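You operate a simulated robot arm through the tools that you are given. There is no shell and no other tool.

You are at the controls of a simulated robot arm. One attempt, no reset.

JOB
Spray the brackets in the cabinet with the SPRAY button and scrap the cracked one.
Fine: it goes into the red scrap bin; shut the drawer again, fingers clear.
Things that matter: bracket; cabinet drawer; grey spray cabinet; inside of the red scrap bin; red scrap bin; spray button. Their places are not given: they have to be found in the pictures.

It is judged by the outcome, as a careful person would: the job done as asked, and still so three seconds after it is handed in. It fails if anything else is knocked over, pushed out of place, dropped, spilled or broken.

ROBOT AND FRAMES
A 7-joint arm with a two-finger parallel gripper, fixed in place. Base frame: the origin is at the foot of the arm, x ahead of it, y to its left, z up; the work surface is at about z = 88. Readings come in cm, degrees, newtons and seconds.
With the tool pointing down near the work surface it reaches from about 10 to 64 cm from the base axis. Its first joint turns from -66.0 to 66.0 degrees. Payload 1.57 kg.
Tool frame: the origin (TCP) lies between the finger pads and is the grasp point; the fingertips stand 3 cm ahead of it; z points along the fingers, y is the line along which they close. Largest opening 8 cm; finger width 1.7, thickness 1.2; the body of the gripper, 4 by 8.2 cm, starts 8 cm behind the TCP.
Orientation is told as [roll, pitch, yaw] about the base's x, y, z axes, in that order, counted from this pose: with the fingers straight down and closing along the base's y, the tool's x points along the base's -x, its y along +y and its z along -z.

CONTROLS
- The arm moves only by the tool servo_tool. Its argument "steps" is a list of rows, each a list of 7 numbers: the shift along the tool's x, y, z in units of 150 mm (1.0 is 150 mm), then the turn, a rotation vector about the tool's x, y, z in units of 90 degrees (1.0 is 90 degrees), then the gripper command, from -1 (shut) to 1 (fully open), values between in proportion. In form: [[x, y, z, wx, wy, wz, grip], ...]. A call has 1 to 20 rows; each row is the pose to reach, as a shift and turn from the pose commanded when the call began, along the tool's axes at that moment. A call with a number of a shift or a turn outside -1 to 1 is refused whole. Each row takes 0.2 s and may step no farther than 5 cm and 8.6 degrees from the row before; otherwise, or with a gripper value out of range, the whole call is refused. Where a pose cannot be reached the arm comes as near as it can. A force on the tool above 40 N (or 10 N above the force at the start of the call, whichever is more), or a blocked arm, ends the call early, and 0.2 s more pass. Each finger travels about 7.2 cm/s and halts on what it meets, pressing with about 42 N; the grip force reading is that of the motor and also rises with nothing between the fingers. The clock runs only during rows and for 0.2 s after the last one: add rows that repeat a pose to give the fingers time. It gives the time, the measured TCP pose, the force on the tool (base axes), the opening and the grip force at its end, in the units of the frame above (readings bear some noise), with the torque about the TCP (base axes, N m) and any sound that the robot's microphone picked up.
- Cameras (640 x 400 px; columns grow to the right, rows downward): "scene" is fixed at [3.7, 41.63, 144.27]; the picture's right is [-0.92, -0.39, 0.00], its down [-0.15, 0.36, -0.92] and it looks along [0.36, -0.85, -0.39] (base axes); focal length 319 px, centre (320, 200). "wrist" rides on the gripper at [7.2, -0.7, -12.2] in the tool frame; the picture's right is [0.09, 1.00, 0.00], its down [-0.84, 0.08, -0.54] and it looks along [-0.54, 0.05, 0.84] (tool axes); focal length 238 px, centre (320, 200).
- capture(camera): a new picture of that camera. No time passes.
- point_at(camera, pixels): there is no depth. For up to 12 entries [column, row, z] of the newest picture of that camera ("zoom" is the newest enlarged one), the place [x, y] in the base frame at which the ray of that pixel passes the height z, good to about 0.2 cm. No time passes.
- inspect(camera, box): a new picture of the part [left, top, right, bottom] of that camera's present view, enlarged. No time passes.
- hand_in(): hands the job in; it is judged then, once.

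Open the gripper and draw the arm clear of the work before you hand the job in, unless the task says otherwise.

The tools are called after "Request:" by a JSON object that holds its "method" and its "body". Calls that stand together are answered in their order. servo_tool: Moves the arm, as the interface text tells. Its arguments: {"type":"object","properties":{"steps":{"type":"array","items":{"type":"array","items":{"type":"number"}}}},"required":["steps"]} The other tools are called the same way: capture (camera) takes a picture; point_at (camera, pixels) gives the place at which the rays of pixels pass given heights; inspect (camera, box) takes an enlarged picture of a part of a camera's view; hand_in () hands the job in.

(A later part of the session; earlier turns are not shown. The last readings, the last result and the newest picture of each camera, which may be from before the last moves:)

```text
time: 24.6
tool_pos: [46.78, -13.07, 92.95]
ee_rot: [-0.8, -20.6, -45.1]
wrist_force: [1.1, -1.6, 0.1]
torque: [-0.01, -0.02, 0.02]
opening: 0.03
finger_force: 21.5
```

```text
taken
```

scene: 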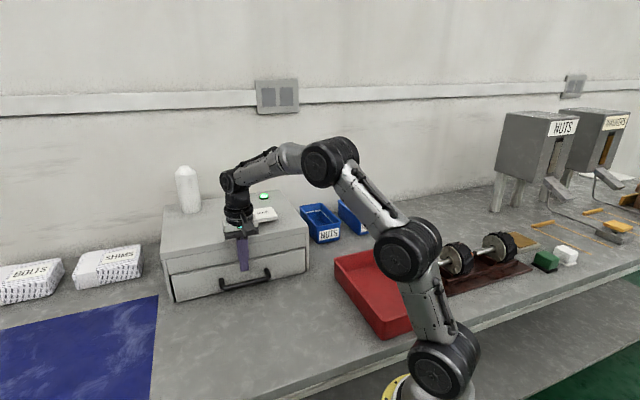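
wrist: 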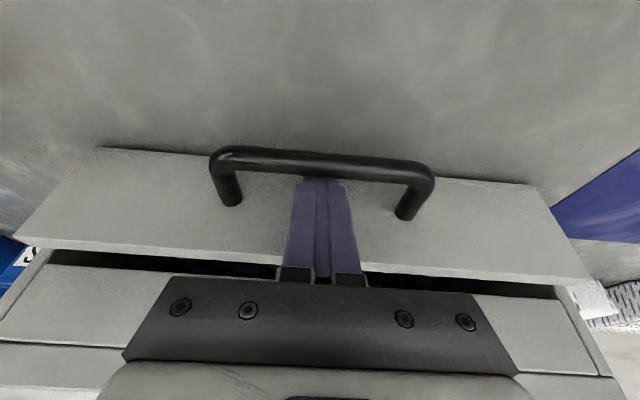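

The drawer is sliding out with only ~2 N (dark gap opening at row 260). I continue pulling another 12 cm smoothly.

Request:
{"method": "servo_tool", "body": {"steps": [[0.1, 0, -0.0365, 0, 0, 0, -1], [0.2, 0, -0.073, 0, 0, 0, -1], [0.3, 0, -0.109, 0, 0, 0, -1], [0.4, 0, -0.146, 0, 0, 0, -1], [0.5, 0, -0.182, 0, 0, 0, -1], [0.6, 0, -0.219, 0, 0, 0, -1], [0.7, 0, -0.255, 0, 0, 0, -1], [0.75, 0, -0.273, 0, 0, 0, -1]]}}

Request:
{"method": "capture", "body": {"camera": "wrist"}}

Request:
{"method": "capture", "body": {"camera": "scene"}}

```text
time: 26.4
tool_pos: [38.38, -4.52, 92.76]
ee_rot: [-0.8, -20.5, -45.1]
wrist_force: [1.4, -0.9, 0.6]
torque: [0.02, 0.01, 0.01]
opening: 0.0
finger_force: 21.3
```

```text
taken
```

wrist: 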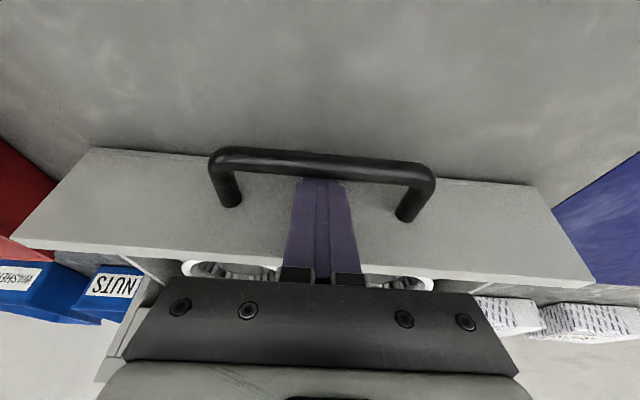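

```text
taken
```

scene: 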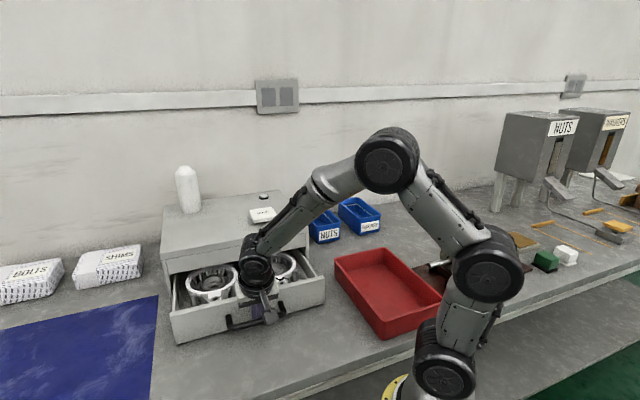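

The drawer is open and the lamp at (264,195) has gone dark (so it shows "drawer shut"). I see ring-like parts in the drawer; I inspect them.

Request:
{"method": "inspect", "body": {"camera": "scene", "box": [155, 240, 335, 350]}}

Request:
{"method": "inspect", "body": {"camera": "scene", "box": [170, 250, 250, 310]}}

```text
3.56 times, centred on (245, 295) of scene
```

zoom: 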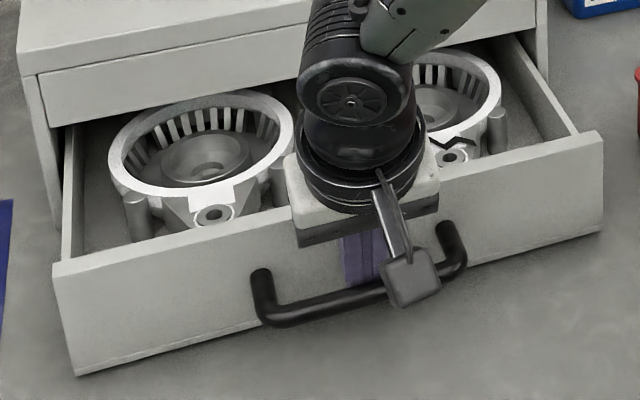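

```text
6.67 times, centred on (210, 280) of scene
```

zoom: 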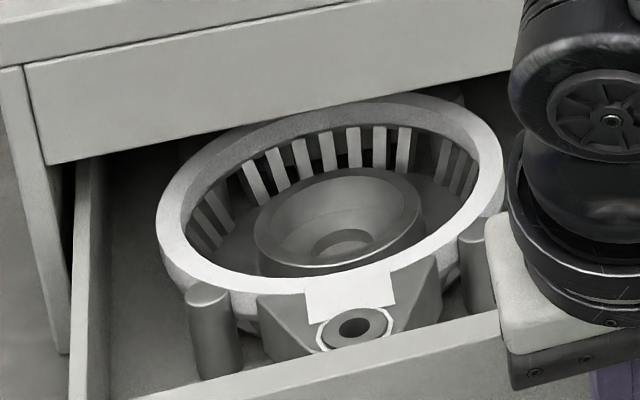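

The right-hand part shows a dark zigzag crack on its tab at zoom (450,142); the left one looks intact there. Before going further I check the red bin's footprint relative to the drawer, to know how far the drawer may be pulled.

Request:
{"method": "inspect", "body": {"camera": "scene", "box": [310, 230, 460, 350]}}

Request:
{"method": "inspect", "body": {"camera": "scene", "box": [250, 240, 330, 300]}}

```text
3.33 times, centred on (385, 290) of scene
```

zoom: 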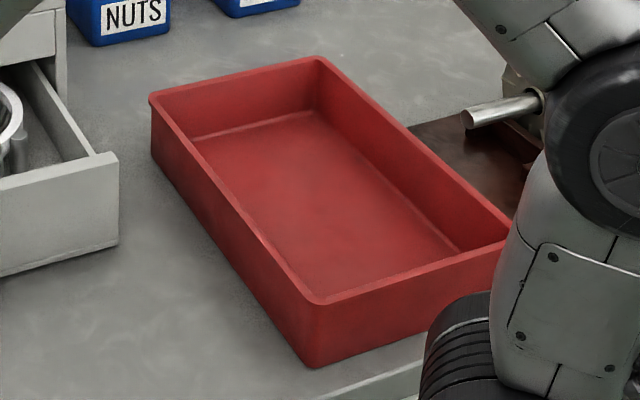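

```text
6.67 times, centred on (290, 270) of scene
```

zoom: 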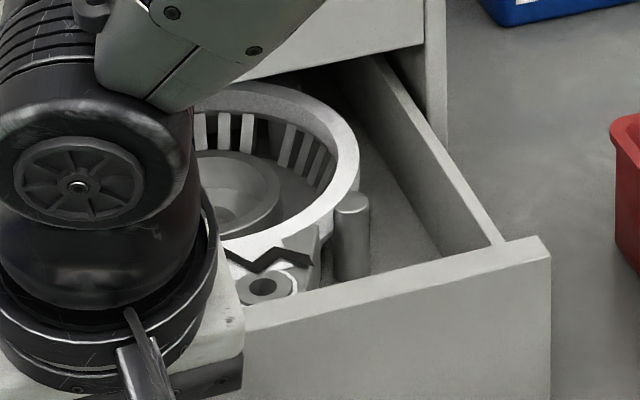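

The crack on the right bracket is clear. I get the bin's corner coordinates (rim at assumed z≈94, base at 88) and the drawer's right front corner.

Request:
{"method": "point_at", "body": {"camera": "scene", "pixels": [[383.5, 339.5, 88], [335, 277, 88], [383.5, 320.9, 94], [383.5, 320.9, 93], [334, 260, 94], [334, 260, 93], [443.5, 302, 94], [385, 247.4, 94], [385, 247.4, 93], [324.4, 303.5, 88.5], [350, 272, 89], [400, 300, 89]]}}

```text
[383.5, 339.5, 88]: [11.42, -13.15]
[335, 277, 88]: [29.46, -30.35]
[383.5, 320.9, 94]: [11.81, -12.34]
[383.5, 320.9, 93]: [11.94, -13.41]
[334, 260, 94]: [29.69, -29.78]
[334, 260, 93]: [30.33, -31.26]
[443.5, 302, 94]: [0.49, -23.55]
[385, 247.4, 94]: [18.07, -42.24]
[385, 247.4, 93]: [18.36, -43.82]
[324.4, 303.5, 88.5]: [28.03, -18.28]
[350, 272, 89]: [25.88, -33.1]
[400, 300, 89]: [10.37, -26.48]
```

The bin (rim z≈94) spans about t −17…−0.3, u −42…−17, clear of the drawer path (drawer right side t≈6.9). I pull the drawer a further 4 cm gently so the brackets are fully exposed.

Request:
{"method": "servo_tool", "body": {"steps": [[0.0625, 0, -0.0228, 0, 0, 0, -1], [0.125, 0, -0.0456, 0, 0, 0, -1], [0.1875, 0, -0.0684, 0, 0, 0, -1], [0.25, 0, -0.091, 0, 0, 0, -1], [0.25, 0, -0.091, 0, 0, 0, -1]]}}

Request:
{"method": "inspect", "body": {"camera": "scene", "box": [155, 240, 335, 350]}}

```text
time: 27.6
tool_pos: [35.55, -1.7, 92.92]
ee_rot: [-0.6, -20.6, -45.1]
wrist_force: [0.2, 0.2, 1.1]
torque: [0.01, 0.01, -0.01]
opening: 0.02
finger_force: 20.9
```

```text
3.56 times, centred on (245, 295) of scene
```

zoom: 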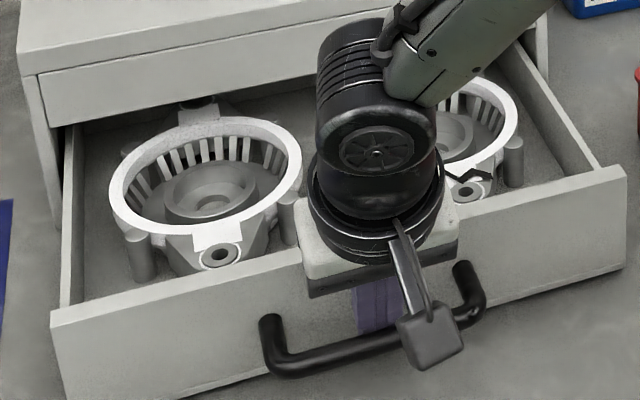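

The drawer is out ~17 cm and both rings are exposed. I ease the fingers off the bar and lift straight up.

Request:
{"method": "servo_tool", "body": {"steps": [[-0.028, 0, 0.01, 0, 0, 0, -1], [-0.028, 0, 0.01, 0, 0, 0, -1], [-0.062, 0, -0.084, 0, 0, 0, -1], [-0.13, 0, -0.27, 0, 0, 0, -1], [-0.2, 0, -0.46, 0, 0, 0, -1], [-0.268, 0, -0.648, 0, 0, 0, -1], [-0.34, 0, -0.84, 0, 0, 0, -1], [-0.34, 0, -0.84, 0, 0, 0, -1]]}}

Request:
{"method": "capture", "body": {"camera": "wrist"}}

Request:
{"method": "capture", "body": {"camera": "scene"}}

```text
time: 29.4
tool_pos: [35.77, -1.7, 106.62]
ee_rot: [-0.8, -20.6, -45.1]
wrist_force: [-0.4, -0.3, 0.9]
torque: [0.0, -0.01, 0.03]
opening: 0.0
finger_force: 21.8
```

```text
taken
```

wrist: 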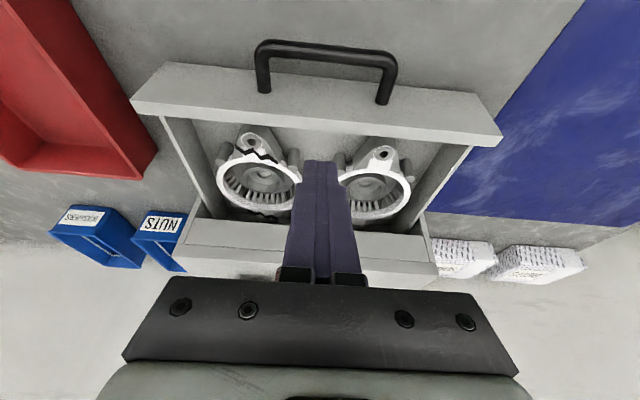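

```text
taken
```

scene: 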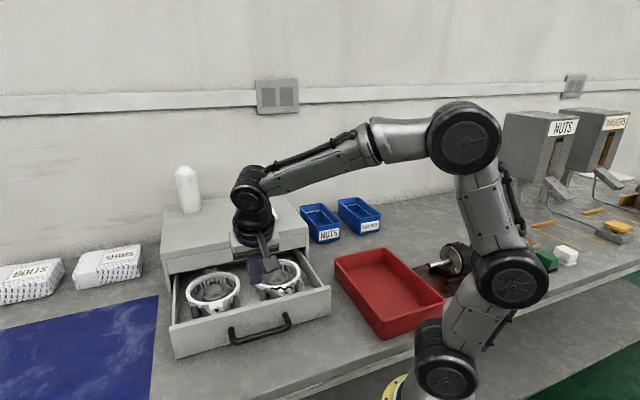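

Two brackets are in the drawer: the one on my right (wrist (262,175)) shows a black zigzag crack, the other (375,180) seems plain. I enlarge both to be sure.

Request:
{"method": "inspect", "body": {"camera": "wrist", "box": [200, 110, 320, 225]}}

Request:
{"method": "inspect", "body": {"camera": "wrist", "box": [320, 110, 440, 225]}}

Request:
{"method": "inspect", "body": {"camera": "scene", "box": [240, 240, 330, 310]}}

Request:
{"method": "inspect", "body": {"camera": "scene", "box": [170, 255, 260, 325]}}

```text
3.48 times, centred on (260, 168) of wrist
```

zoom: 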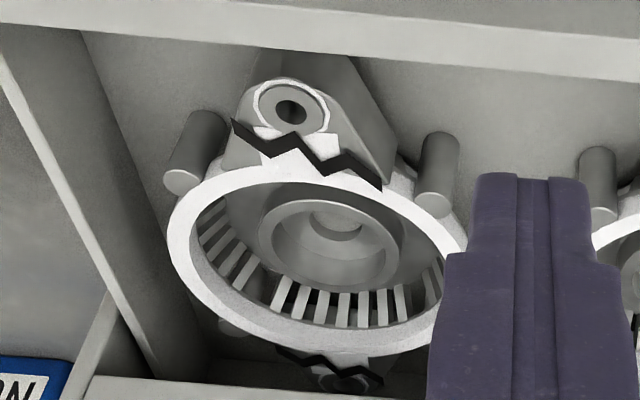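

```text
3.48 times, centred on (380, 168) of wrist
```

zoom: 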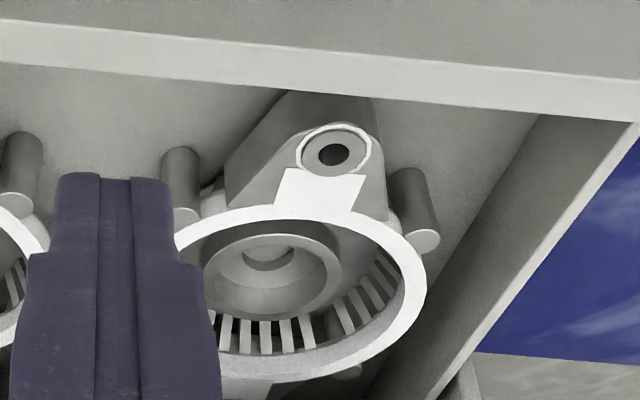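

```text
5.71 times, centred on (285, 275) of scene
```

zoom: 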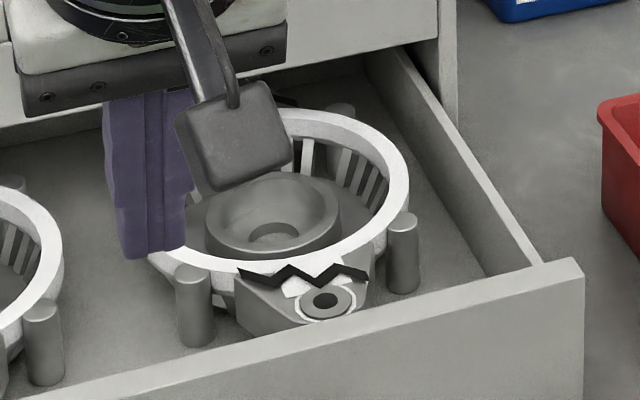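

```text
5.71 times, centred on (215, 290) of scene
```

zoom: 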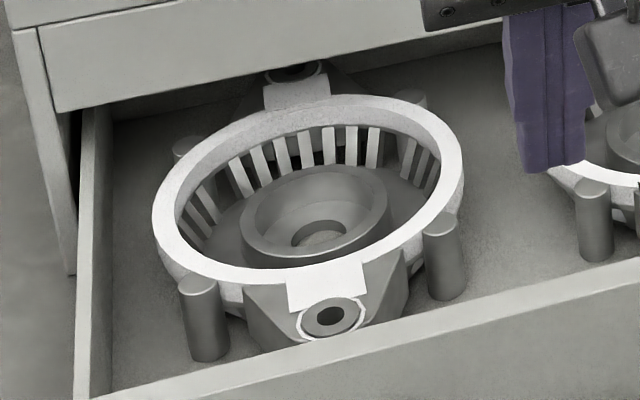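

The right-hand bracket is definitely the cracked one (black zigzags on both lugs); the left one has clean white patches. I locate the cracked bracket's ring centre with both cameras at several heights.

Request:
{"method": "point_at", "body": {"camera": "wrist", "pixels": [[258.5, 185, 94], [258.5, 185, 95], [258.5, 185, 96], [221, 175, 95], [299, 190, 95]]}}

Request:
{"method": "point_at", "body": {"camera": "scene", "pixels": [[278, 273.3, 94], [278, 273.3, 95], [278, 273.3, 96], [255, 280, 95], [300.7, 268, 95]]}}

```text
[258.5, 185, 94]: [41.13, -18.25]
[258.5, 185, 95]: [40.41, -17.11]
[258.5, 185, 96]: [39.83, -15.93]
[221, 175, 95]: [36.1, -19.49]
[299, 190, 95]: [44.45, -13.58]
```

```text
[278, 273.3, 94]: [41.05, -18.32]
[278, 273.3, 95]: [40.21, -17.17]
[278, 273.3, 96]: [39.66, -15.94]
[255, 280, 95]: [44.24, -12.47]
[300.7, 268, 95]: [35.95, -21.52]
```

The ring centre lies near (40.4,−17.2), rim z≈95, diameter ≈11 cm. I straighten the tool, open the fingers and move above it (z≈112) for an overhead view.

Request:
{"method": "servo_tool", "body": {"steps": [[-0.1, 0, -0.25, -0.003, 0.07, 0, 1], [-0.25, -0.1, -0.3, -0.006, 0.15, 0, 1], [-0.45, -0.2, -0.23, -0.008, 0.2244, 0, 1], [-0.65, -0.3, -0.16, -0.008, 0.2244, 0, 1], [-0.85, -0.4, -0.11, -0.008, 0.2244, 0, 1], [-0.983, -0.513, -0.068, -0.008, 0.2244, 0, 1], [-0.983, -0.513, -0.068, -0.008, 0.2244, 0, 1]]}}

Request:
{"method": "capture", "body": {"camera": "wrist"}}

Request:
{"method": "capture", "body": {"camera": "scene"}}

```text
time: 31.0
tool_pos: [40.2, -16.9, 112.77]
ee_rot: [0.1, -0.4, -45.2]
wrist_force: [-0.2, 1.0, 0.2]
torque: [-0.03, -0.01, -0.01]
opening: 8.0
finger_force: 0.0
```

```text
taken
```

wrist: 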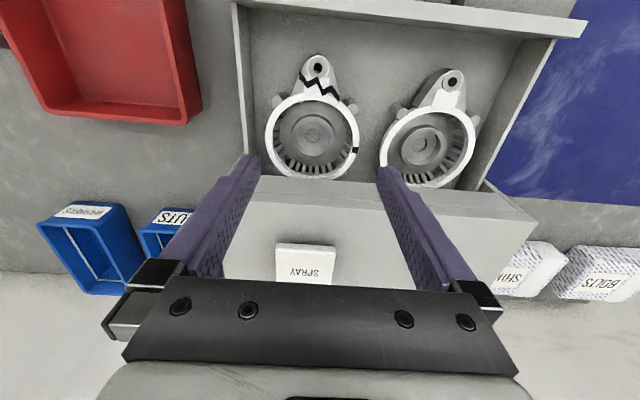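

```text
taken
```

scene: 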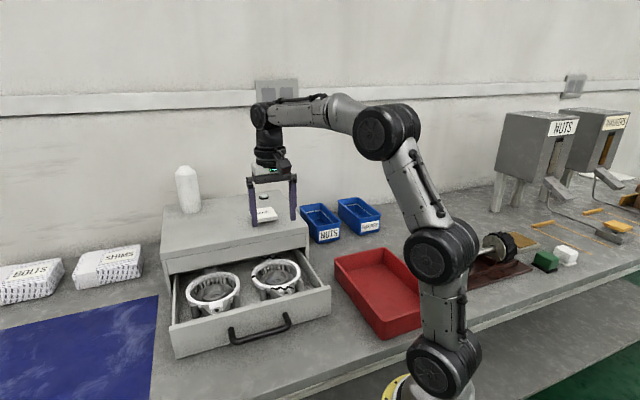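

Clear overhead view: cracked bracket at (312,135) in the wrist picture, the good one at (430,145). I enlarge the cracked bracket to judge hub, rim and pegs.

Request:
{"method": "inspect", "body": {"camera": "wrist", "box": [240, 40, 400, 195]}}

Request:
{"method": "inspect", "body": {"camera": "scene", "box": [235, 245, 325, 305]}}

```text
2.58 times, centred on (320, 118) of wrist
```

zoom: 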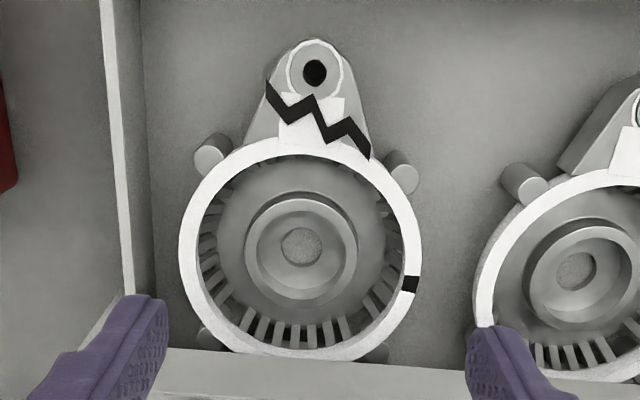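

```text
6.67 times, centred on (280, 275) of scene
```

zoom: 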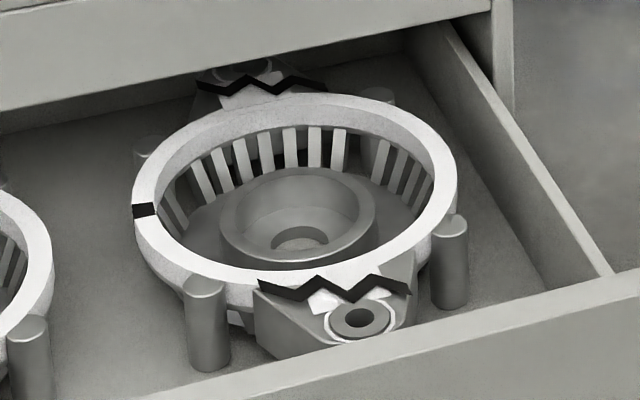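

I triangulate the rim height and centre using the ring-ellipse centres: wrist (312.7,137.4), scene (276.2,273.2), and measure the hub, lug and pegs.

Request:
{"method": "point_at", "body": {"camera": "wrist", "pixels": [[312.7, 137.4, 94], [312.7, 137.4, 96], [265.8, 140, 95], [359.6, 140, 95], [312, 95, 95], [312, 180, 95], [291, 138, 94], [334.6, 138, 94], [317.6, 57, 93], [277, 99, 94], [352, 107, 94]]}}

Request:
{"method": "point_at", "body": {"camera": "scene", "pixels": [[276.2, 273.2, 94], [276.2, 273.2, 95], [276.2, 273.2, 96], [251.8, 277, 95], [300.6, 273, 95], [276.2, 258.8, 95], [276.2, 287.4, 95], [285.9, 293, 93], [285.9, 293, 94], [269, 256, 93]]}}

```text
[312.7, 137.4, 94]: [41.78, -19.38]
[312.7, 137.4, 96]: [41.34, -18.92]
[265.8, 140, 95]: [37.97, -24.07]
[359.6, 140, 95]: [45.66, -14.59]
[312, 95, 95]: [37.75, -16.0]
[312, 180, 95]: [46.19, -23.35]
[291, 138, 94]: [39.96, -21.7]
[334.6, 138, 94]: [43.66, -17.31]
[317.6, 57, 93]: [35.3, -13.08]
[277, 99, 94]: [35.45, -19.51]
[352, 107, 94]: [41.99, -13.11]
```

```text
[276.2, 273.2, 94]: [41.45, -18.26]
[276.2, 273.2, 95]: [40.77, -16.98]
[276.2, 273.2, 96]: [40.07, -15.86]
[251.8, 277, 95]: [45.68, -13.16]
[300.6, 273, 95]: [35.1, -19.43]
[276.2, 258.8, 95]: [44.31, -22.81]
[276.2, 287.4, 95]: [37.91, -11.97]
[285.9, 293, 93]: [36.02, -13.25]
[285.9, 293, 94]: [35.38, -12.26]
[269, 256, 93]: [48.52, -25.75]
```

The rim is at z≈93, centre ≈(42,−19.5), but the rear lug (hole at u≈−53) is still under the cabinet front (u≈−48.4), so lifting now would jam it. I must pull the drawer out ~7 cm more, so I go back above the handle gap (u≈−27.4, t≈24) with closed fingers.

Request:
{"method": "servo_tool", "body": {"steps": [[0.15, 0.1, 0, 0, 0, 0, -1], [0.35, 0.2, 0, 0, 0, 0, -1], [0.55, 0.3, 0.1, 0, 0, 0, -1], [0.75, 0.42, 0.25, 0, 0, 0, -1], [0.867, 0.5, 0.4, 0, 0, 0, -1], [0.867, 0.5, 0.5, 0, 0, 0, -1], [0.867, 0.5, 0.5, 0, 0, 0, -1]]}}

Request:
{"method": "capture", "body": {"camera": "wrist"}}

```text
time: 32.6
tool_pos: [36.06, -2.28, 105.0]
ee_rot: [0.1, -0.5, -45.3]
wrist_force: [-0.5, 0.9, 0.6]
torque: [0.03, 0.0, -0.01]
opening: 0.0
finger_force: 21.3
```

```text
taken
```

wrist: 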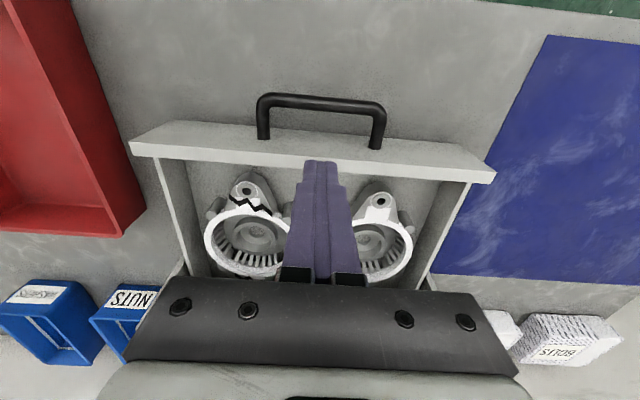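

The handle bar is at (320,102) and its feet at (264,138)/(376,148). I measure the bar and drawer-front positions before descending.

Request:
{"method": "point_at", "body": {"camera": "wrist", "pixels": [[320, 97, 92.3], [320, 108, 92.3], [264, 138, 93], [376, 148, 93], [400, 151, 96.8], [400, 164, 96.8], [265, 110, 92.3], [377, 120, 92.3]]}}

Request:
{"method": "inspect", "body": {"camera": "wrist", "box": [240, 80, 400, 180]}}

```text
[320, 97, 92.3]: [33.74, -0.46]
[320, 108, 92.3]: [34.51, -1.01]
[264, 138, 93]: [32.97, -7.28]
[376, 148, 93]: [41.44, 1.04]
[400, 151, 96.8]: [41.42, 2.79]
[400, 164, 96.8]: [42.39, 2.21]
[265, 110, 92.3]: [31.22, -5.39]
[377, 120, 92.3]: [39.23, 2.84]
```

```text
4.00 times, centred on (320, 130) of wrist
```

zoom: 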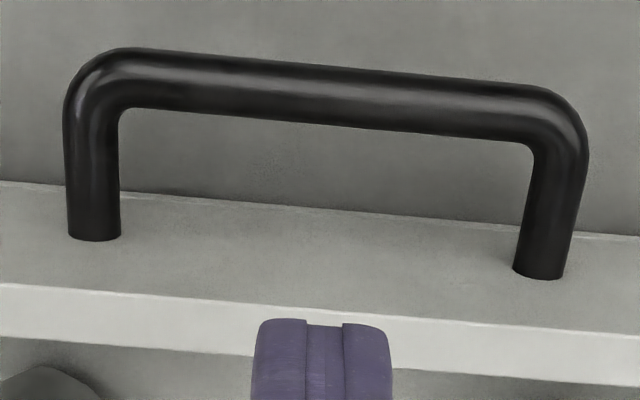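

The gap behind the bar is u −25.3…−28.45 (centre −26.9); the tool is at −27.1. I shift +0.2 cm and descend vertically, slowing near the end.

Request:
{"method": "servo_tool", "body": {"steps": [[0.013, 0, 0.2, 0, 0, 0, -1], [0.013, 0, 0.4, 0, 0, 0, -1], [0.013, 0, 0.55, 0, 0, 0, -1], [0.013, 0, 0.63, 0, 0, 0, -1], [0.013, 0, 0.7, 0, 0, 0, -1], [0.013, 0, 0.76, 0, 0, 0, -1], [0.013, 0, 0.82, 0, 0, 0, -1], [0.013, 0, 0.82, 0, 0, 0, -1]]}}

Request:
{"method": "capture", "body": {"camera": "wrist"}}

```text
time: 34.4
tool_pos: [36.0, -2.21, 92.83]
ee_rot: [0.0, -0.4, -45.2]
wrist_force: [-0.8, -0.2, -0.6]
torque: [-0.02, 0.0, 0.03]
opening: 0.0
finger_force: 20.8
```

```text
taken
```

wrist: 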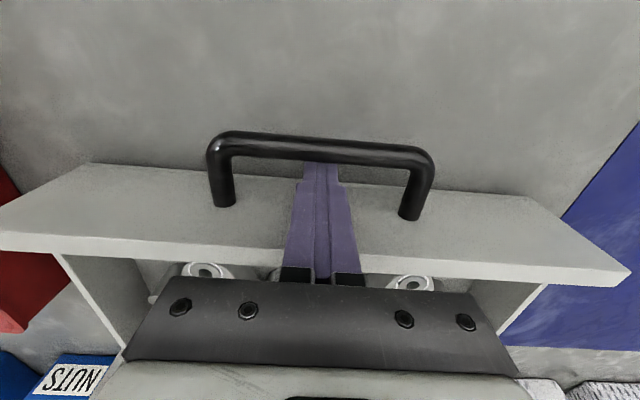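

The fingers are behind the bar without contact. I pull out slowly (about 0.9 cm per row) and watch for the drawer's stop.

Request:
{"method": "servo_tool", "body": {"steps": [[0.06, 0, 0, 0, 0, 0, -1], [0.12, 0, 0, 0, 0, 0, -1], [0.18, 0, 0, 0, 0, 0, -1], [0.24, 0, 0, 0, 0, 0, -1], [0.3, 0, 0, 0, 0, 0, -1]]}}

Request:
{"method": "inspect", "body": {"camera": "scene", "box": [155, 230, 345, 350]}}

```text
time: 35.6
tool_pos: [32.86, 1.03, 92.94]
ee_rot: [0.0, -0.4, -45.3]
wrist_force: [1.6, -0.9, 0.0]
torque: [-0.03, 0.0, 0.01]
opening: 0.0
finger_force: 20.7
```

```text
3.33 times, centred on (250, 290) of scene
```

zoom: 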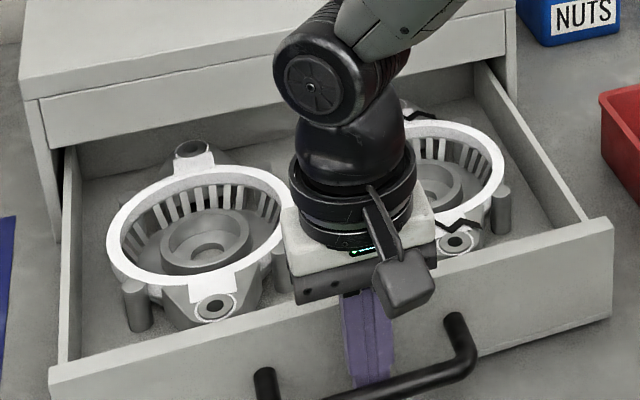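

Still sliding freely (~2 N); the rear lugs are emerging. I pull about 4 cm more, slowly.

Request:
{"method": "servo_tool", "body": {"steps": [[0.06, 0, 0, 0, 0, 0, -1], [0.12, 0, 0, 0, 0, 0, -1], [0.18, 0, 0, 0, 0, 0, -1], [0.23, 0, 0, 0, 0, 0, -1], [0.27, 0, 0, 0, 0, 0, -1]]}}

Request:
{"method": "inspect", "body": {"camera": "scene", "box": [155, 230, 345, 350]}}

```text
time: 36.8
tool_pos: [30.02, 3.85, 92.61]
ee_rot: [0.0, -0.3, -45.2]
wrist_force: [2.0, -1.5, 0.8]
torque: [-0.04, 0.03, 0.0]
opening: 0.0
finger_force: 21.2
```

```text
3.33 times, centred on (250, 290) of scene
```

zoom: 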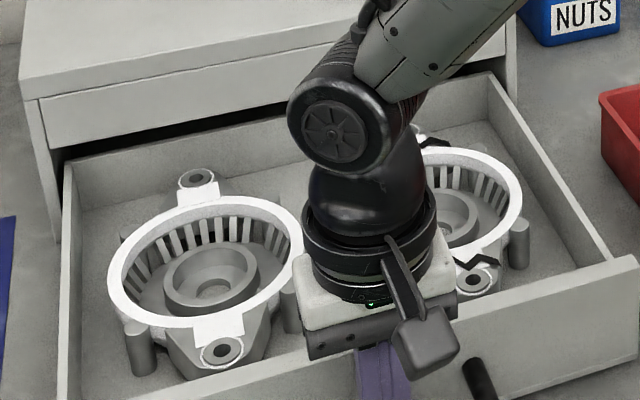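

The rear wall of the drawer has come into view, so it is far enough out; I stop here, ease off the bar and lift up.

Request:
{"method": "servo_tool", "body": {"steps": [[-0.035, 0, 0, 0, 0, 0, -1], [-0.035, 0, -0.05, 0, 0, 0, -1], [-0.035, 0, -0.2, 0, 0, 0, -1], [-0.035, 0, -0.4, 0, 0, 0, -1], [-0.035, 0, -0.6, 0, 0, 0, -1], [-0.035, 0, -0.8, 0, 0, 0, -1], [-0.035, 0, -1.0, 0, 0, 0, 1], [-0.035, 0, -1.0, 0, 0, 0, 1]]}}

Request:
{"method": "capture", "body": {"camera": "wrist"}}

Request:
{"method": "capture", "body": {"camera": "scene"}}

```text
time: 38.6
tool_pos: [30.41, 3.61, 107.69]
ee_rot: [0.0, -0.4, -45.2]
wrist_force: [-0.5, -0.4, 0.3]
torque: [-0.02, 0.03, 0.02]
opening: 7.98
finger_force: 0.6
```

```text
taken
```

wrist: 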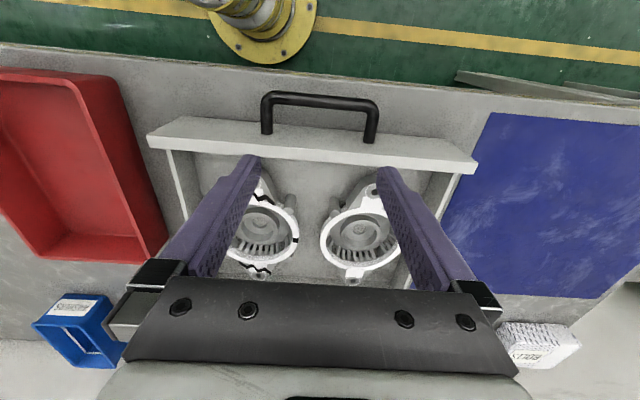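

```text
taken
```

scene: 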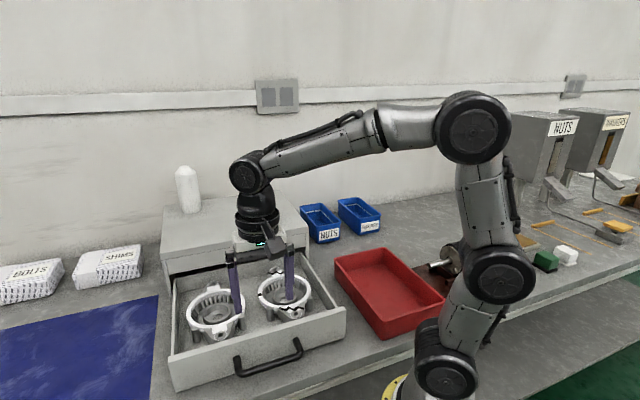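

The cracked bracket should now be centred near (36.6,−14.1). I move above it with the fingers open for a measuring view.

Request:
{"method": "servo_tool", "body": {"steps": [[-0.1, -0.06, -0.15, 0, 0, 0, 1], [-0.3, -0.17, -0.27, 0, 0, 0, 1], [-0.5, -0.29, -0.27, 0, 0, 0, 1], [-0.7, -0.4, -0.27, 0, 0, 0, 1], [-0.9, -0.5, -0.27, 0, 0, 0, 1], [-0.98, -0.543, -0.27, 0, 0, 0, 1], [-0.98, -0.543, -0.27, 0, 0, 0, 1]]}}

Request:
{"method": "servo_tool", "body": {"steps": [[-0.15, 0, 0, 0, 0, 0, 1], [-0.15, 0, 0, 0, 0, 0, 1]]}}

Request:
{"method": "capture", "body": {"camera": "wrist"}}

Request:
{"method": "inspect", "body": {"camera": "wrist", "box": [240, 40, 400, 200]}}

Request:
{"method": "inspect", "body": {"camera": "scene", "box": [240, 250, 330, 340]}}

```text
time: 40.2
tool_pos: [34.95, -12.66, 111.79]
ee_rot: [0.1, -0.5, -45.2]
wrist_force: [-0.3, -0.9, -0.4]
torque: [0.03, -0.01, 0.01]
opening: 8.01
finger_force: 0.0
```

```text
time: 40.8
tool_pos: [36.42, -14.1, 111.95]
ee_rot: [0.1, -0.4, -45.2]
wrist_force: [-0.4, -0.7, 0.0]
torque: [-0.01, 0.0, 0.0]
opening: 7.99
finger_force: 0.1
```

```text
taken
```

wrist: 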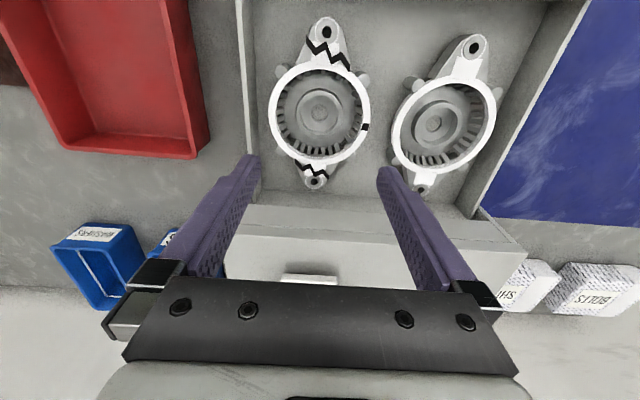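

```text
2.50 times, centred on (320, 120) of wrist
```

zoom: 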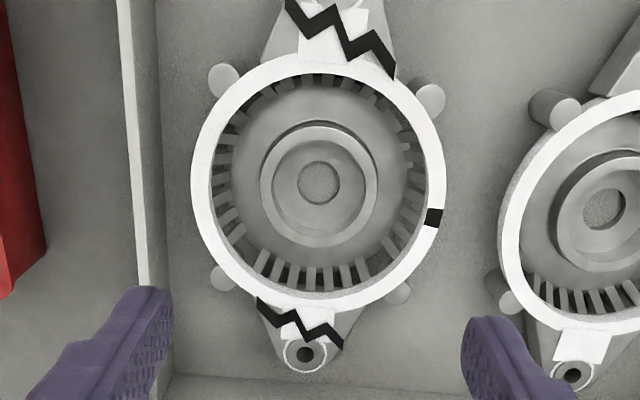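

```text
4.44 times, centred on (285, 295) of scene
```

zoom: 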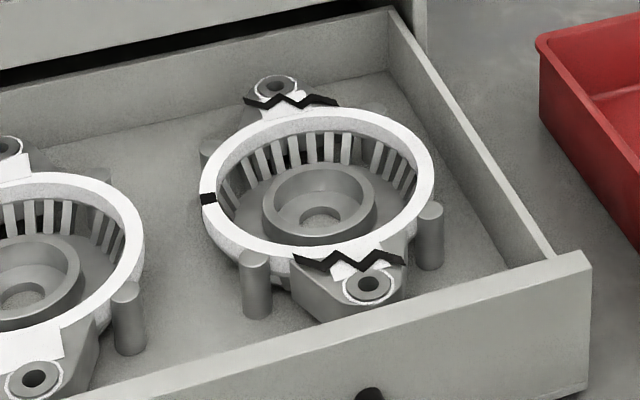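

Both cameras now see the whole cracked bracket with all of it clear of the cabinet. I triangulate the ring and hub: ring centre wrist (319.2,113.2)/scene (284.8,291.1); hub-top centre wrist (319.2,115.6)/scene (285,295).

Request:
{"method": "point_at", "body": {"camera": "wrist", "pixels": [[319.2, 113.2, 92], [319.2, 113.2, 94], [319.2, 115.6, 90], [319.2, 115.6, 92], [268, 117, 93], [370.4, 117, 93], [296.8, 115, 91], [343.2, 115, 91], [276.8, 117, 93], [363.2, 117, 93], [326, 31, 92], [314, 182, 92]]}}

Request:
{"method": "point_at", "body": {"camera": "scene", "pixels": [[284.8, 291.1, 92], [284.8, 291.1, 94], [285, 295, 90], [285, 295, 92], [258.4, 295, 93], [311, 288, 93], [270, 309, 93], [309.5, 296.7, 93], [308.5, 295.5, 93], [295.5, 314.2, 92], [274.5, 269, 92]]}}

```text
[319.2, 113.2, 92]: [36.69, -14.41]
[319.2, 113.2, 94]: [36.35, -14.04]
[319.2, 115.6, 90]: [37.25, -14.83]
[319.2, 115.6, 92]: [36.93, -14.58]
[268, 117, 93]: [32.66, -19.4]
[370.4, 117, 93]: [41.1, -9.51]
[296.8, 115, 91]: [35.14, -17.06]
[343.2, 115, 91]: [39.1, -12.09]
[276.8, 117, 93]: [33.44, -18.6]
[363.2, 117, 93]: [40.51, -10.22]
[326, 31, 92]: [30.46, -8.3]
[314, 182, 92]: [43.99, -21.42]
```

```text
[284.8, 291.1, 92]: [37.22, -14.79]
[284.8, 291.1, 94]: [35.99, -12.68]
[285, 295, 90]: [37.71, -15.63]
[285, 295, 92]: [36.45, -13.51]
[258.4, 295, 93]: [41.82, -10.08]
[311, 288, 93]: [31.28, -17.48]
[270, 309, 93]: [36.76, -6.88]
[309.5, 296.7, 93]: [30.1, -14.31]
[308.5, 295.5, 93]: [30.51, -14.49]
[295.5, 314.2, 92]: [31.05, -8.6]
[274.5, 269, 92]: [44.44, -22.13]
```

Estimates: bracket centre u≈−36.4, t≈15.8 → (36.9,−14.5); rim top z≈92.7, hub top z≈90.9, hub diameter ≈6.3 cm, ring inner ≈11 cm. I descend to z≈103 over the centre for a closer look at the hub and annulus.

Request:
{"method": "servo_tool", "body": {"steps": [[-0.043, 0, 0.15, 0, 0.004, 0, 1], [-0.043, 0, 0.3, 0, 0.004, 0, 1], [-0.043, 0, 0.45, 0, 0.004, 0, 1], [-0.043, 0, 0.6, 0, 0.004, 0, 1], [-0.043, 0, 0.6, 0, 0.004, 0, 1]]}}

Request:
{"method": "capture", "body": {"camera": "wrist"}}

Request:
{"method": "inspect", "body": {"camera": "wrist", "box": [220, 40, 420, 200]}}

Request:
{"method": "inspect", "body": {"camera": "scene", "box": [225, 225, 345, 325]}}

```text
time: 42.0
tool_pos: [37.01, -14.69, 102.99]
ee_rot: [0.0, -0.1, -45.2]
wrist_force: [1.0, -0.2, -0.5]
torque: [0.02, 0.01, 0.04]
opening: 8.0
finger_force: 0.1
```

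```text
taken
```

wrist: 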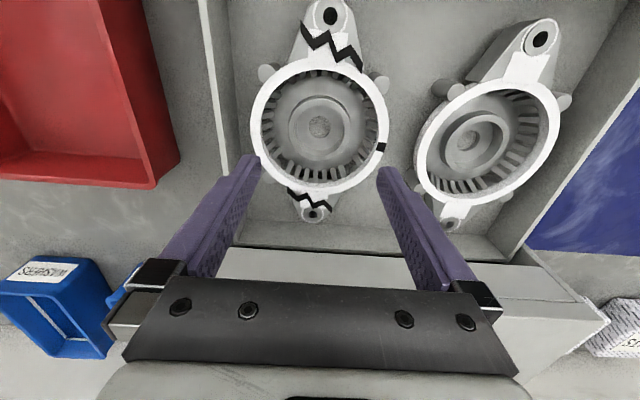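

```text
2.50 times, centred on (320, 120) of wrist
```

zoom: 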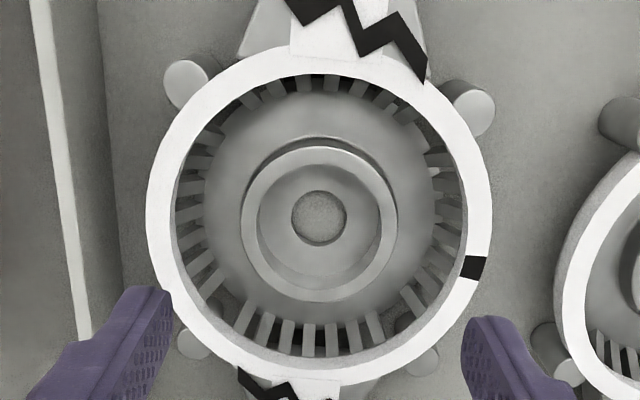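

```text
4.00 times, centred on (285, 275) of scene
```

zoom: 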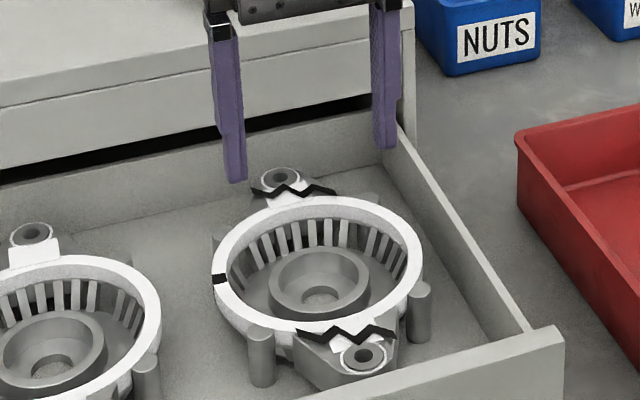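

The hub (≈6.4 cm across, centred at (319.6,130)) is free of cracks and central, so I'll grip it with the fingers in the annulus. Before that I check the bin's geometry from this view.

Request:
{"method": "inspect", "body": {"camera": "wrist", "box": [0, 0, 240, 200]}}

Request:
{"method": "inspect", "body": {"camera": "scene", "box": [315, 230, 465, 350]}}

```text
2.00 times, centred on (120, 100) of wrist
```

zoom: 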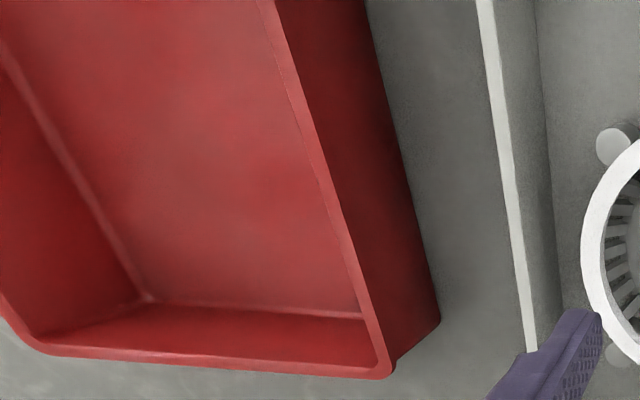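

```text
3.33 times, centred on (390, 290) of scene
```

zoom: 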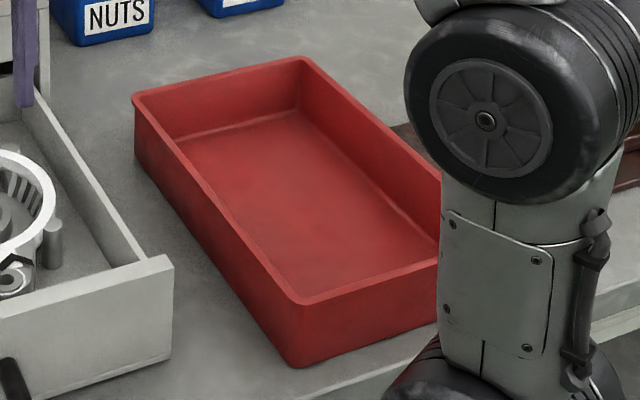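

I convert the bin's rim and floor corners to base coordinates from both views.

Request:
{"method": "point_at", "body": {"camera": "wrist", "pixels": [[195, 187, 93], [195, 187, 94], [20, 175, 93], [20, 175, 94], [75, 150, 88.7], [75, 150, 89.5], [135, 0, 93.5], [217, 160, 88]]}}

Request:
{"method": "point_at", "body": {"camera": "scene", "pixels": [[385.5, 320, 93.5], [334.5, 259.1, 93.5], [385.5, 247.1, 93.5], [383.4, 264.5, 88.7], [346, 272, 88.7], [383, 314, 93.5], [340, 262, 93.5]]}}

```text
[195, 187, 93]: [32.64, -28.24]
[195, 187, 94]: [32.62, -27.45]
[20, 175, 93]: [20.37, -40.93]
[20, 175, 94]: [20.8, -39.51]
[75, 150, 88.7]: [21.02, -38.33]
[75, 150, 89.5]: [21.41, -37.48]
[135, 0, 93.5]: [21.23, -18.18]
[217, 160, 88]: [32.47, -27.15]
```

```text
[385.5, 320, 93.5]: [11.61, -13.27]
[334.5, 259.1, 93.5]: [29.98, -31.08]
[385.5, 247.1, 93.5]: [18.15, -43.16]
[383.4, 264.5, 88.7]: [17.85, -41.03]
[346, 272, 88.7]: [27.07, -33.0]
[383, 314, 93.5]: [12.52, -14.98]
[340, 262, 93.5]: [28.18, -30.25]
```

The zoom was offset by −40 columns, so I redo the wrist query with corrected pixels (rim corner (155,187), base corner (180,160), inner floor corner (35,150)).

Request:
{"method": "point_at", "body": {"camera": "wrist", "pixels": [[155, 187, 93], [155, 187, 94], [35, 150, 88.7], [180, 160, 88], [95, 0, 93.5], [143, 157, 88.7]]}}

```text
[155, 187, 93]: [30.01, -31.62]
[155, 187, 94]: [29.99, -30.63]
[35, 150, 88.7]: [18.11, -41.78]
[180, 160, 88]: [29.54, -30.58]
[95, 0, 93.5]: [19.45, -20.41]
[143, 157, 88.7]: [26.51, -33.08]
```

Now consistent: bin rim spans t −17.7…−1.0, u −43.3…−17.6 (centre ≈(14.9,−28.1)). Next, I set the fingers to ~6.8 cm, centre over the hub (+0.16 cm x, −0.1 cm y) and lower so the tips are just above the rim.

Request:
{"method": "servo_tool", "body": {"steps": [[0.0107, -0.007, 0, 0, 0, 0, 0.7], [0.0107, -0.007, 0.1, 0, 0, 0, 0.7], [0.0107, -0.007, 0.25, 0, 0, 0, 0.7], [0.0107, -0.007, 0.4, 0, 0, 0, 0.7], [0.0107, -0.007, 0.44, 0, 0, 0, 0.7], [0.0107, -0.007, 0.44, 0, 0, 0, 0.7]]}}

Request:
{"method": "capture", "body": {"camera": "wrist"}}

Request:
{"method": "inspect", "body": {"camera": "wrist", "box": [200, 60, 440, 210]}}

Request:
{"method": "inspect", "body": {"camera": "scene", "box": [235, 240, 335, 320]}}

```text
time: 43.4
tool_pos: [36.76, -14.64, 96.4]
ee_rot: [0.0, -0.1, -45.2]
wrist_force: [0.4, -0.4, -0.4]
torque: [-0.02, -0.01, 0.0]
opening: 6.8
finger_force: 0.1
```

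```text
taken
```

wrist: 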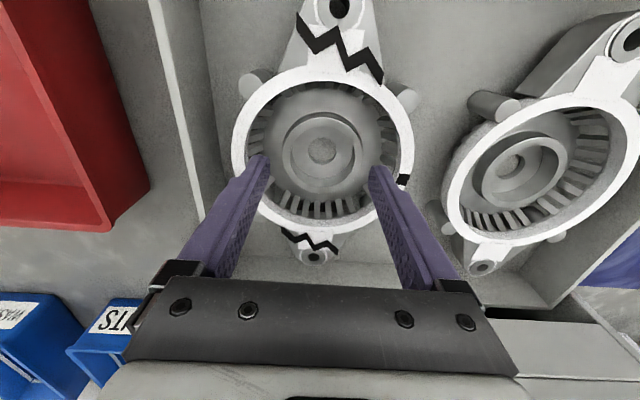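

```text
2.67 times, centred on (320, 135) of wrist
```

zoom: 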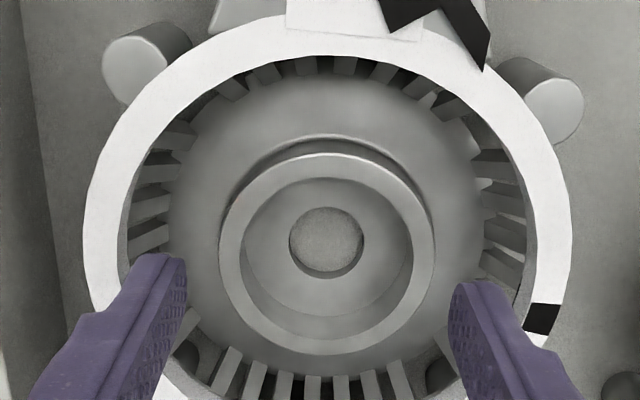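

```text
5.00 times, centred on (285, 280) of scene
```

zoom: 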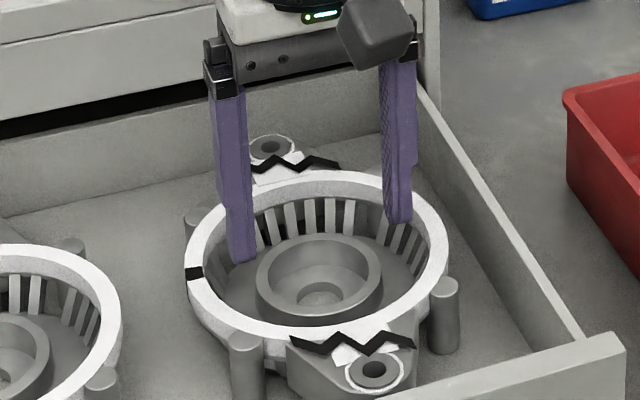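

Tips are inside the ring above the hub; the hub centre (322.6,155) is ~0.15 cm to the +y side and 0.13 cm to +x. I correct this and lower 1.7 cm (still above the hub top), then check again.

Request:
{"method": "servo_tool", "body": {"steps": [[0.0087, 0.0105, 0, 0, 0, 0, 0.7], [0.0087, 0.0105, 0.04, 0, 0, 0, 0.7], [0.0087, 0.0105, 0.08, 0, 0, 0, 0.7], [0.0087, 0.0105, 0.113, 0, 0, 0, 0.7], [0.0087, 0.0105, 0.113, 0, 0, 0, 0.7]]}}

Request:
{"method": "inspect", "body": {"camera": "wrist", "box": [200, 60, 440, 210]}}

Request:
{"method": "inspect", "body": {"camera": "scene", "box": [235, 240, 335, 320]}}

```text
time: 44.6
tool_pos: [37.04, -14.53, 94.64]
ee_rot: [0.0, 0.0, -45.2]
wrist_force: [-0.4, -0.5, 0.1]
torque: [0.02, -0.02, -0.01]
opening: 6.81
finger_force: 0.1
```

```text
2.67 times, centred on (320, 135) of wrist
```

zoom: 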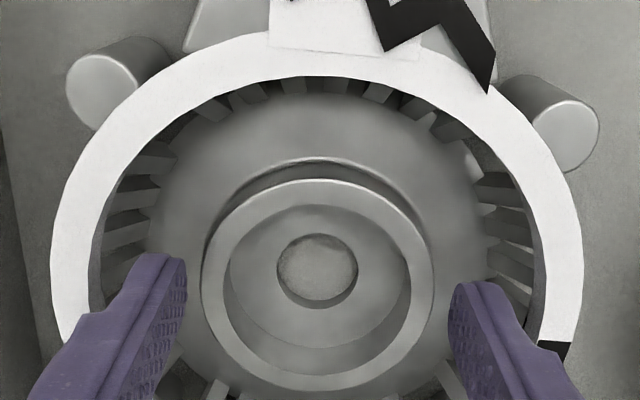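

```text
5.00 times, centred on (285, 280) of scene
```

zoom: 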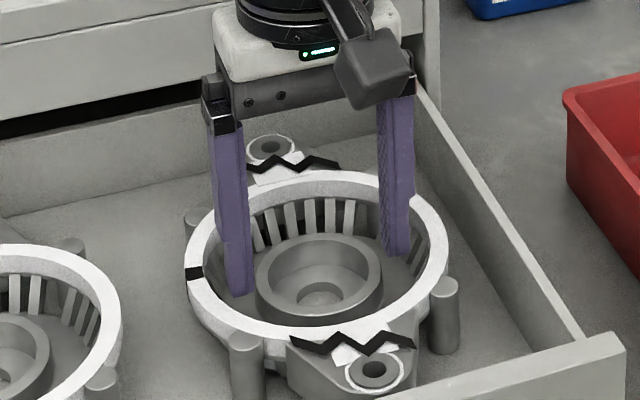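

Finger midpoint (column 318.9) and hub centre (319.1) are aligned, with ~0.25 cm clearance each side. I lower the last 2 cm in 0.3 cm steps.

Request:
{"method": "servo_tool", "body": {"steps": [[-0.003, 0, 0.02, 0, 0, 0, 0.7], [-0.003, 0, 0.04, 0, 0, 0, 0.7], [-0.003, 0, 0.06, 0, 0, 0, 0.7], [-0.003, 0, 0.08, 0, 0, 0, 0.7], [-0.003, 0, 0.1, 0, 0, 0, 0.7], [-0.003, 0, 0.1, 0, 0, 0, 0.7]]}}

Request:
{"method": "inspect", "body": {"camera": "wrist", "box": [200, 60, 440, 210]}}

Request:
{"method": "inspect", "body": {"camera": "scene", "box": [235, 240, 335, 320]}}

```text
time: 46.0
tool_pos: [36.87, -14.52, 93.2]
ee_rot: [0.0, -0.2, -45.1]
wrist_force: [-0.6, 0.3, 0.4]
torque: [0.02, -0.01, -0.02]
opening: 6.8
finger_force: 0.1
```

```text
2.67 times, centred on (320, 135) of wrist
```

zoom: 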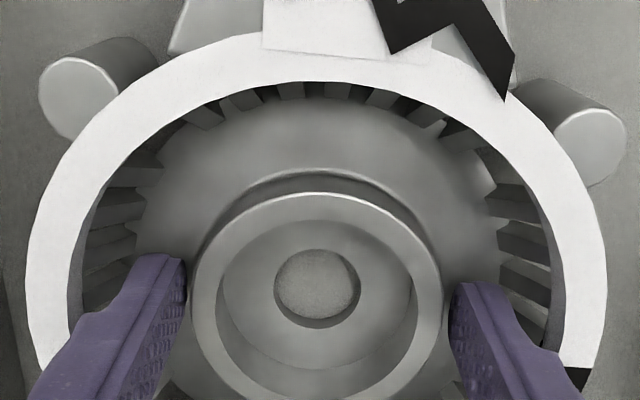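

```text
5.00 times, centred on (285, 280) of scene
```

zoom: 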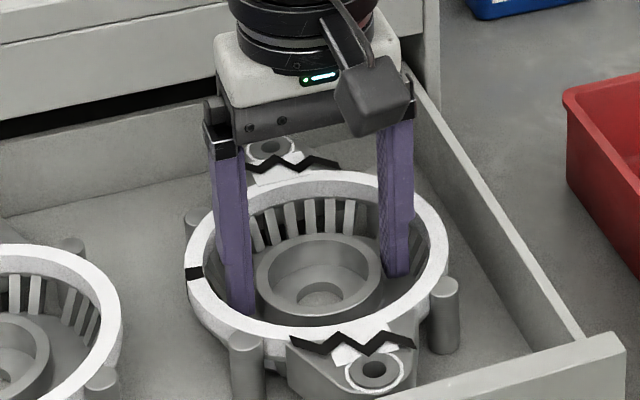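

Tips at z≈90.2 are beside the hub without contact. I lower another ~0.8 cm gently to get a firmer hold on the hub.

Request:
{"method": "servo_tool", "body": {"steps": [[0, 0, 0.018, 0, 0, 0, 0.7], [0, 0, 0.036, 0, 0, 0, 0.7], [0, 0, 0.054, 0, 0, 0, 0.7], [0, 0, 0.054, 0, 0, 0, 0.7]]}}

```text
time: 47.0
tool_pos: [37.08, -14.67, 92.78]
ee_rot: [0.2, -0.6, -45.2]
wrist_force: [-3.8, -0.4, 39.6]
torque: [-0.94, 1.4, -0.21]
opening: 7.0
finger_force: 1.0
```

The tips touched the bracket's floor (≈40 N at z≈92.8). I raise about 0.5 cm to relieve the contact, then close on the hub.

Request:
{"method": "servo_tool", "body": {"steps": [[0, 0, -0.035, 0, 0, 0, 0.7], [0, 0, -0.035, 0, 0, 0, 0.7]]}}

```text
time: 47.6
tool_pos: [36.81, -14.47, 92.82]
ee_rot: [0.0, 0.1, -45.2]
wrist_force: [3.8, 0.8, 10.9]
torque: [0.13, -0.6, 0.13]
opening: 6.92
finger_force: 0.5
```

Still ~11 N contact. I raise another 0.25 cm and then close the fingers on the hub.

Request:
{"method": "servo_tool", "body": {"steps": [[0, 0, -0.017, 0, 0, 0, 0.7], [0, 0, -0.017, 0, 0, 0, 0.7]]}}

Request:
{"method": "inspect", "body": {"camera": "wrist", "box": [200, 60, 440, 210]}}

```text
time: 48.2
tool_pos: [36.95, -14.46, 93.08]
ee_rot: [-0.2, 0.1, -45.2]
wrist_force: [0.0, 1.0, -1.0]
torque: [0.01, 0.01, 0.0]
opening: 6.8
finger_force: 0.1
```

```text
2.67 times, centred on (320, 135) of wrist
```

zoom: 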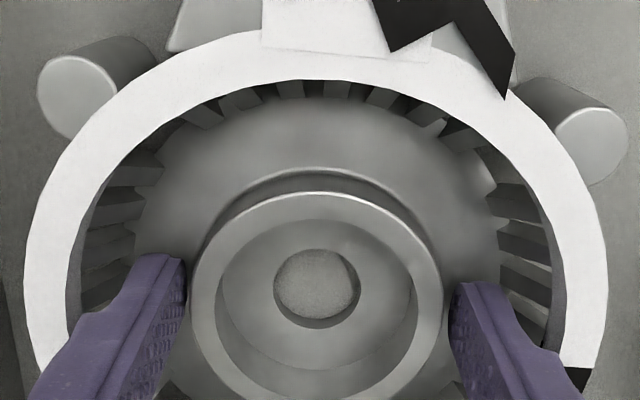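

Free of contact now with tips just above the bracket's floor. I close the fingers on the hub.

Request:
{"method": "servo_tool", "body": {"steps": [[0, 0, 0.005, 0, 0, 0, 0.5], [0, 0, 0.005, 0, 0, 0, 0], [0, 0, 0.005, 0, 0, 0, -1], [0, 0, 0.005, 0, 0, 0, -1], [0, 0, 0.005, 0, 0, 0, -1]]}}

Request:
{"method": "inspect", "body": {"camera": "wrist", "box": [200, 60, 440, 210]}}

```text
time: 49.4
tool_pos: [36.86, -14.51, 93.08]
ee_rot: [0.0, -0.1, -45.2]
wrist_force: [-4.0, -3.0, 5.7]
torque: [0.0, 0.7, 0.17]
opening: 6.03
finger_force: 42.1
```

```text
2.67 times, centred on (320, 135) of wrist
```

zoom: 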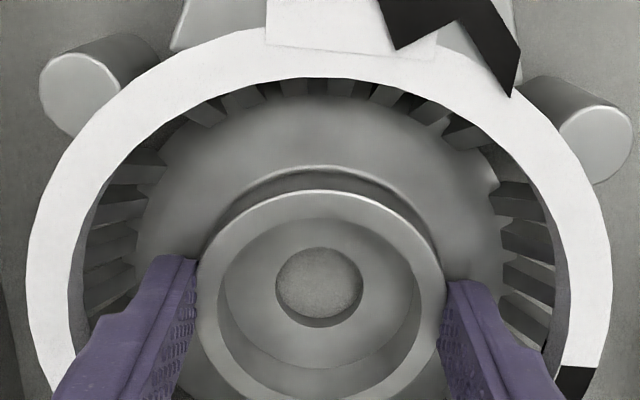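

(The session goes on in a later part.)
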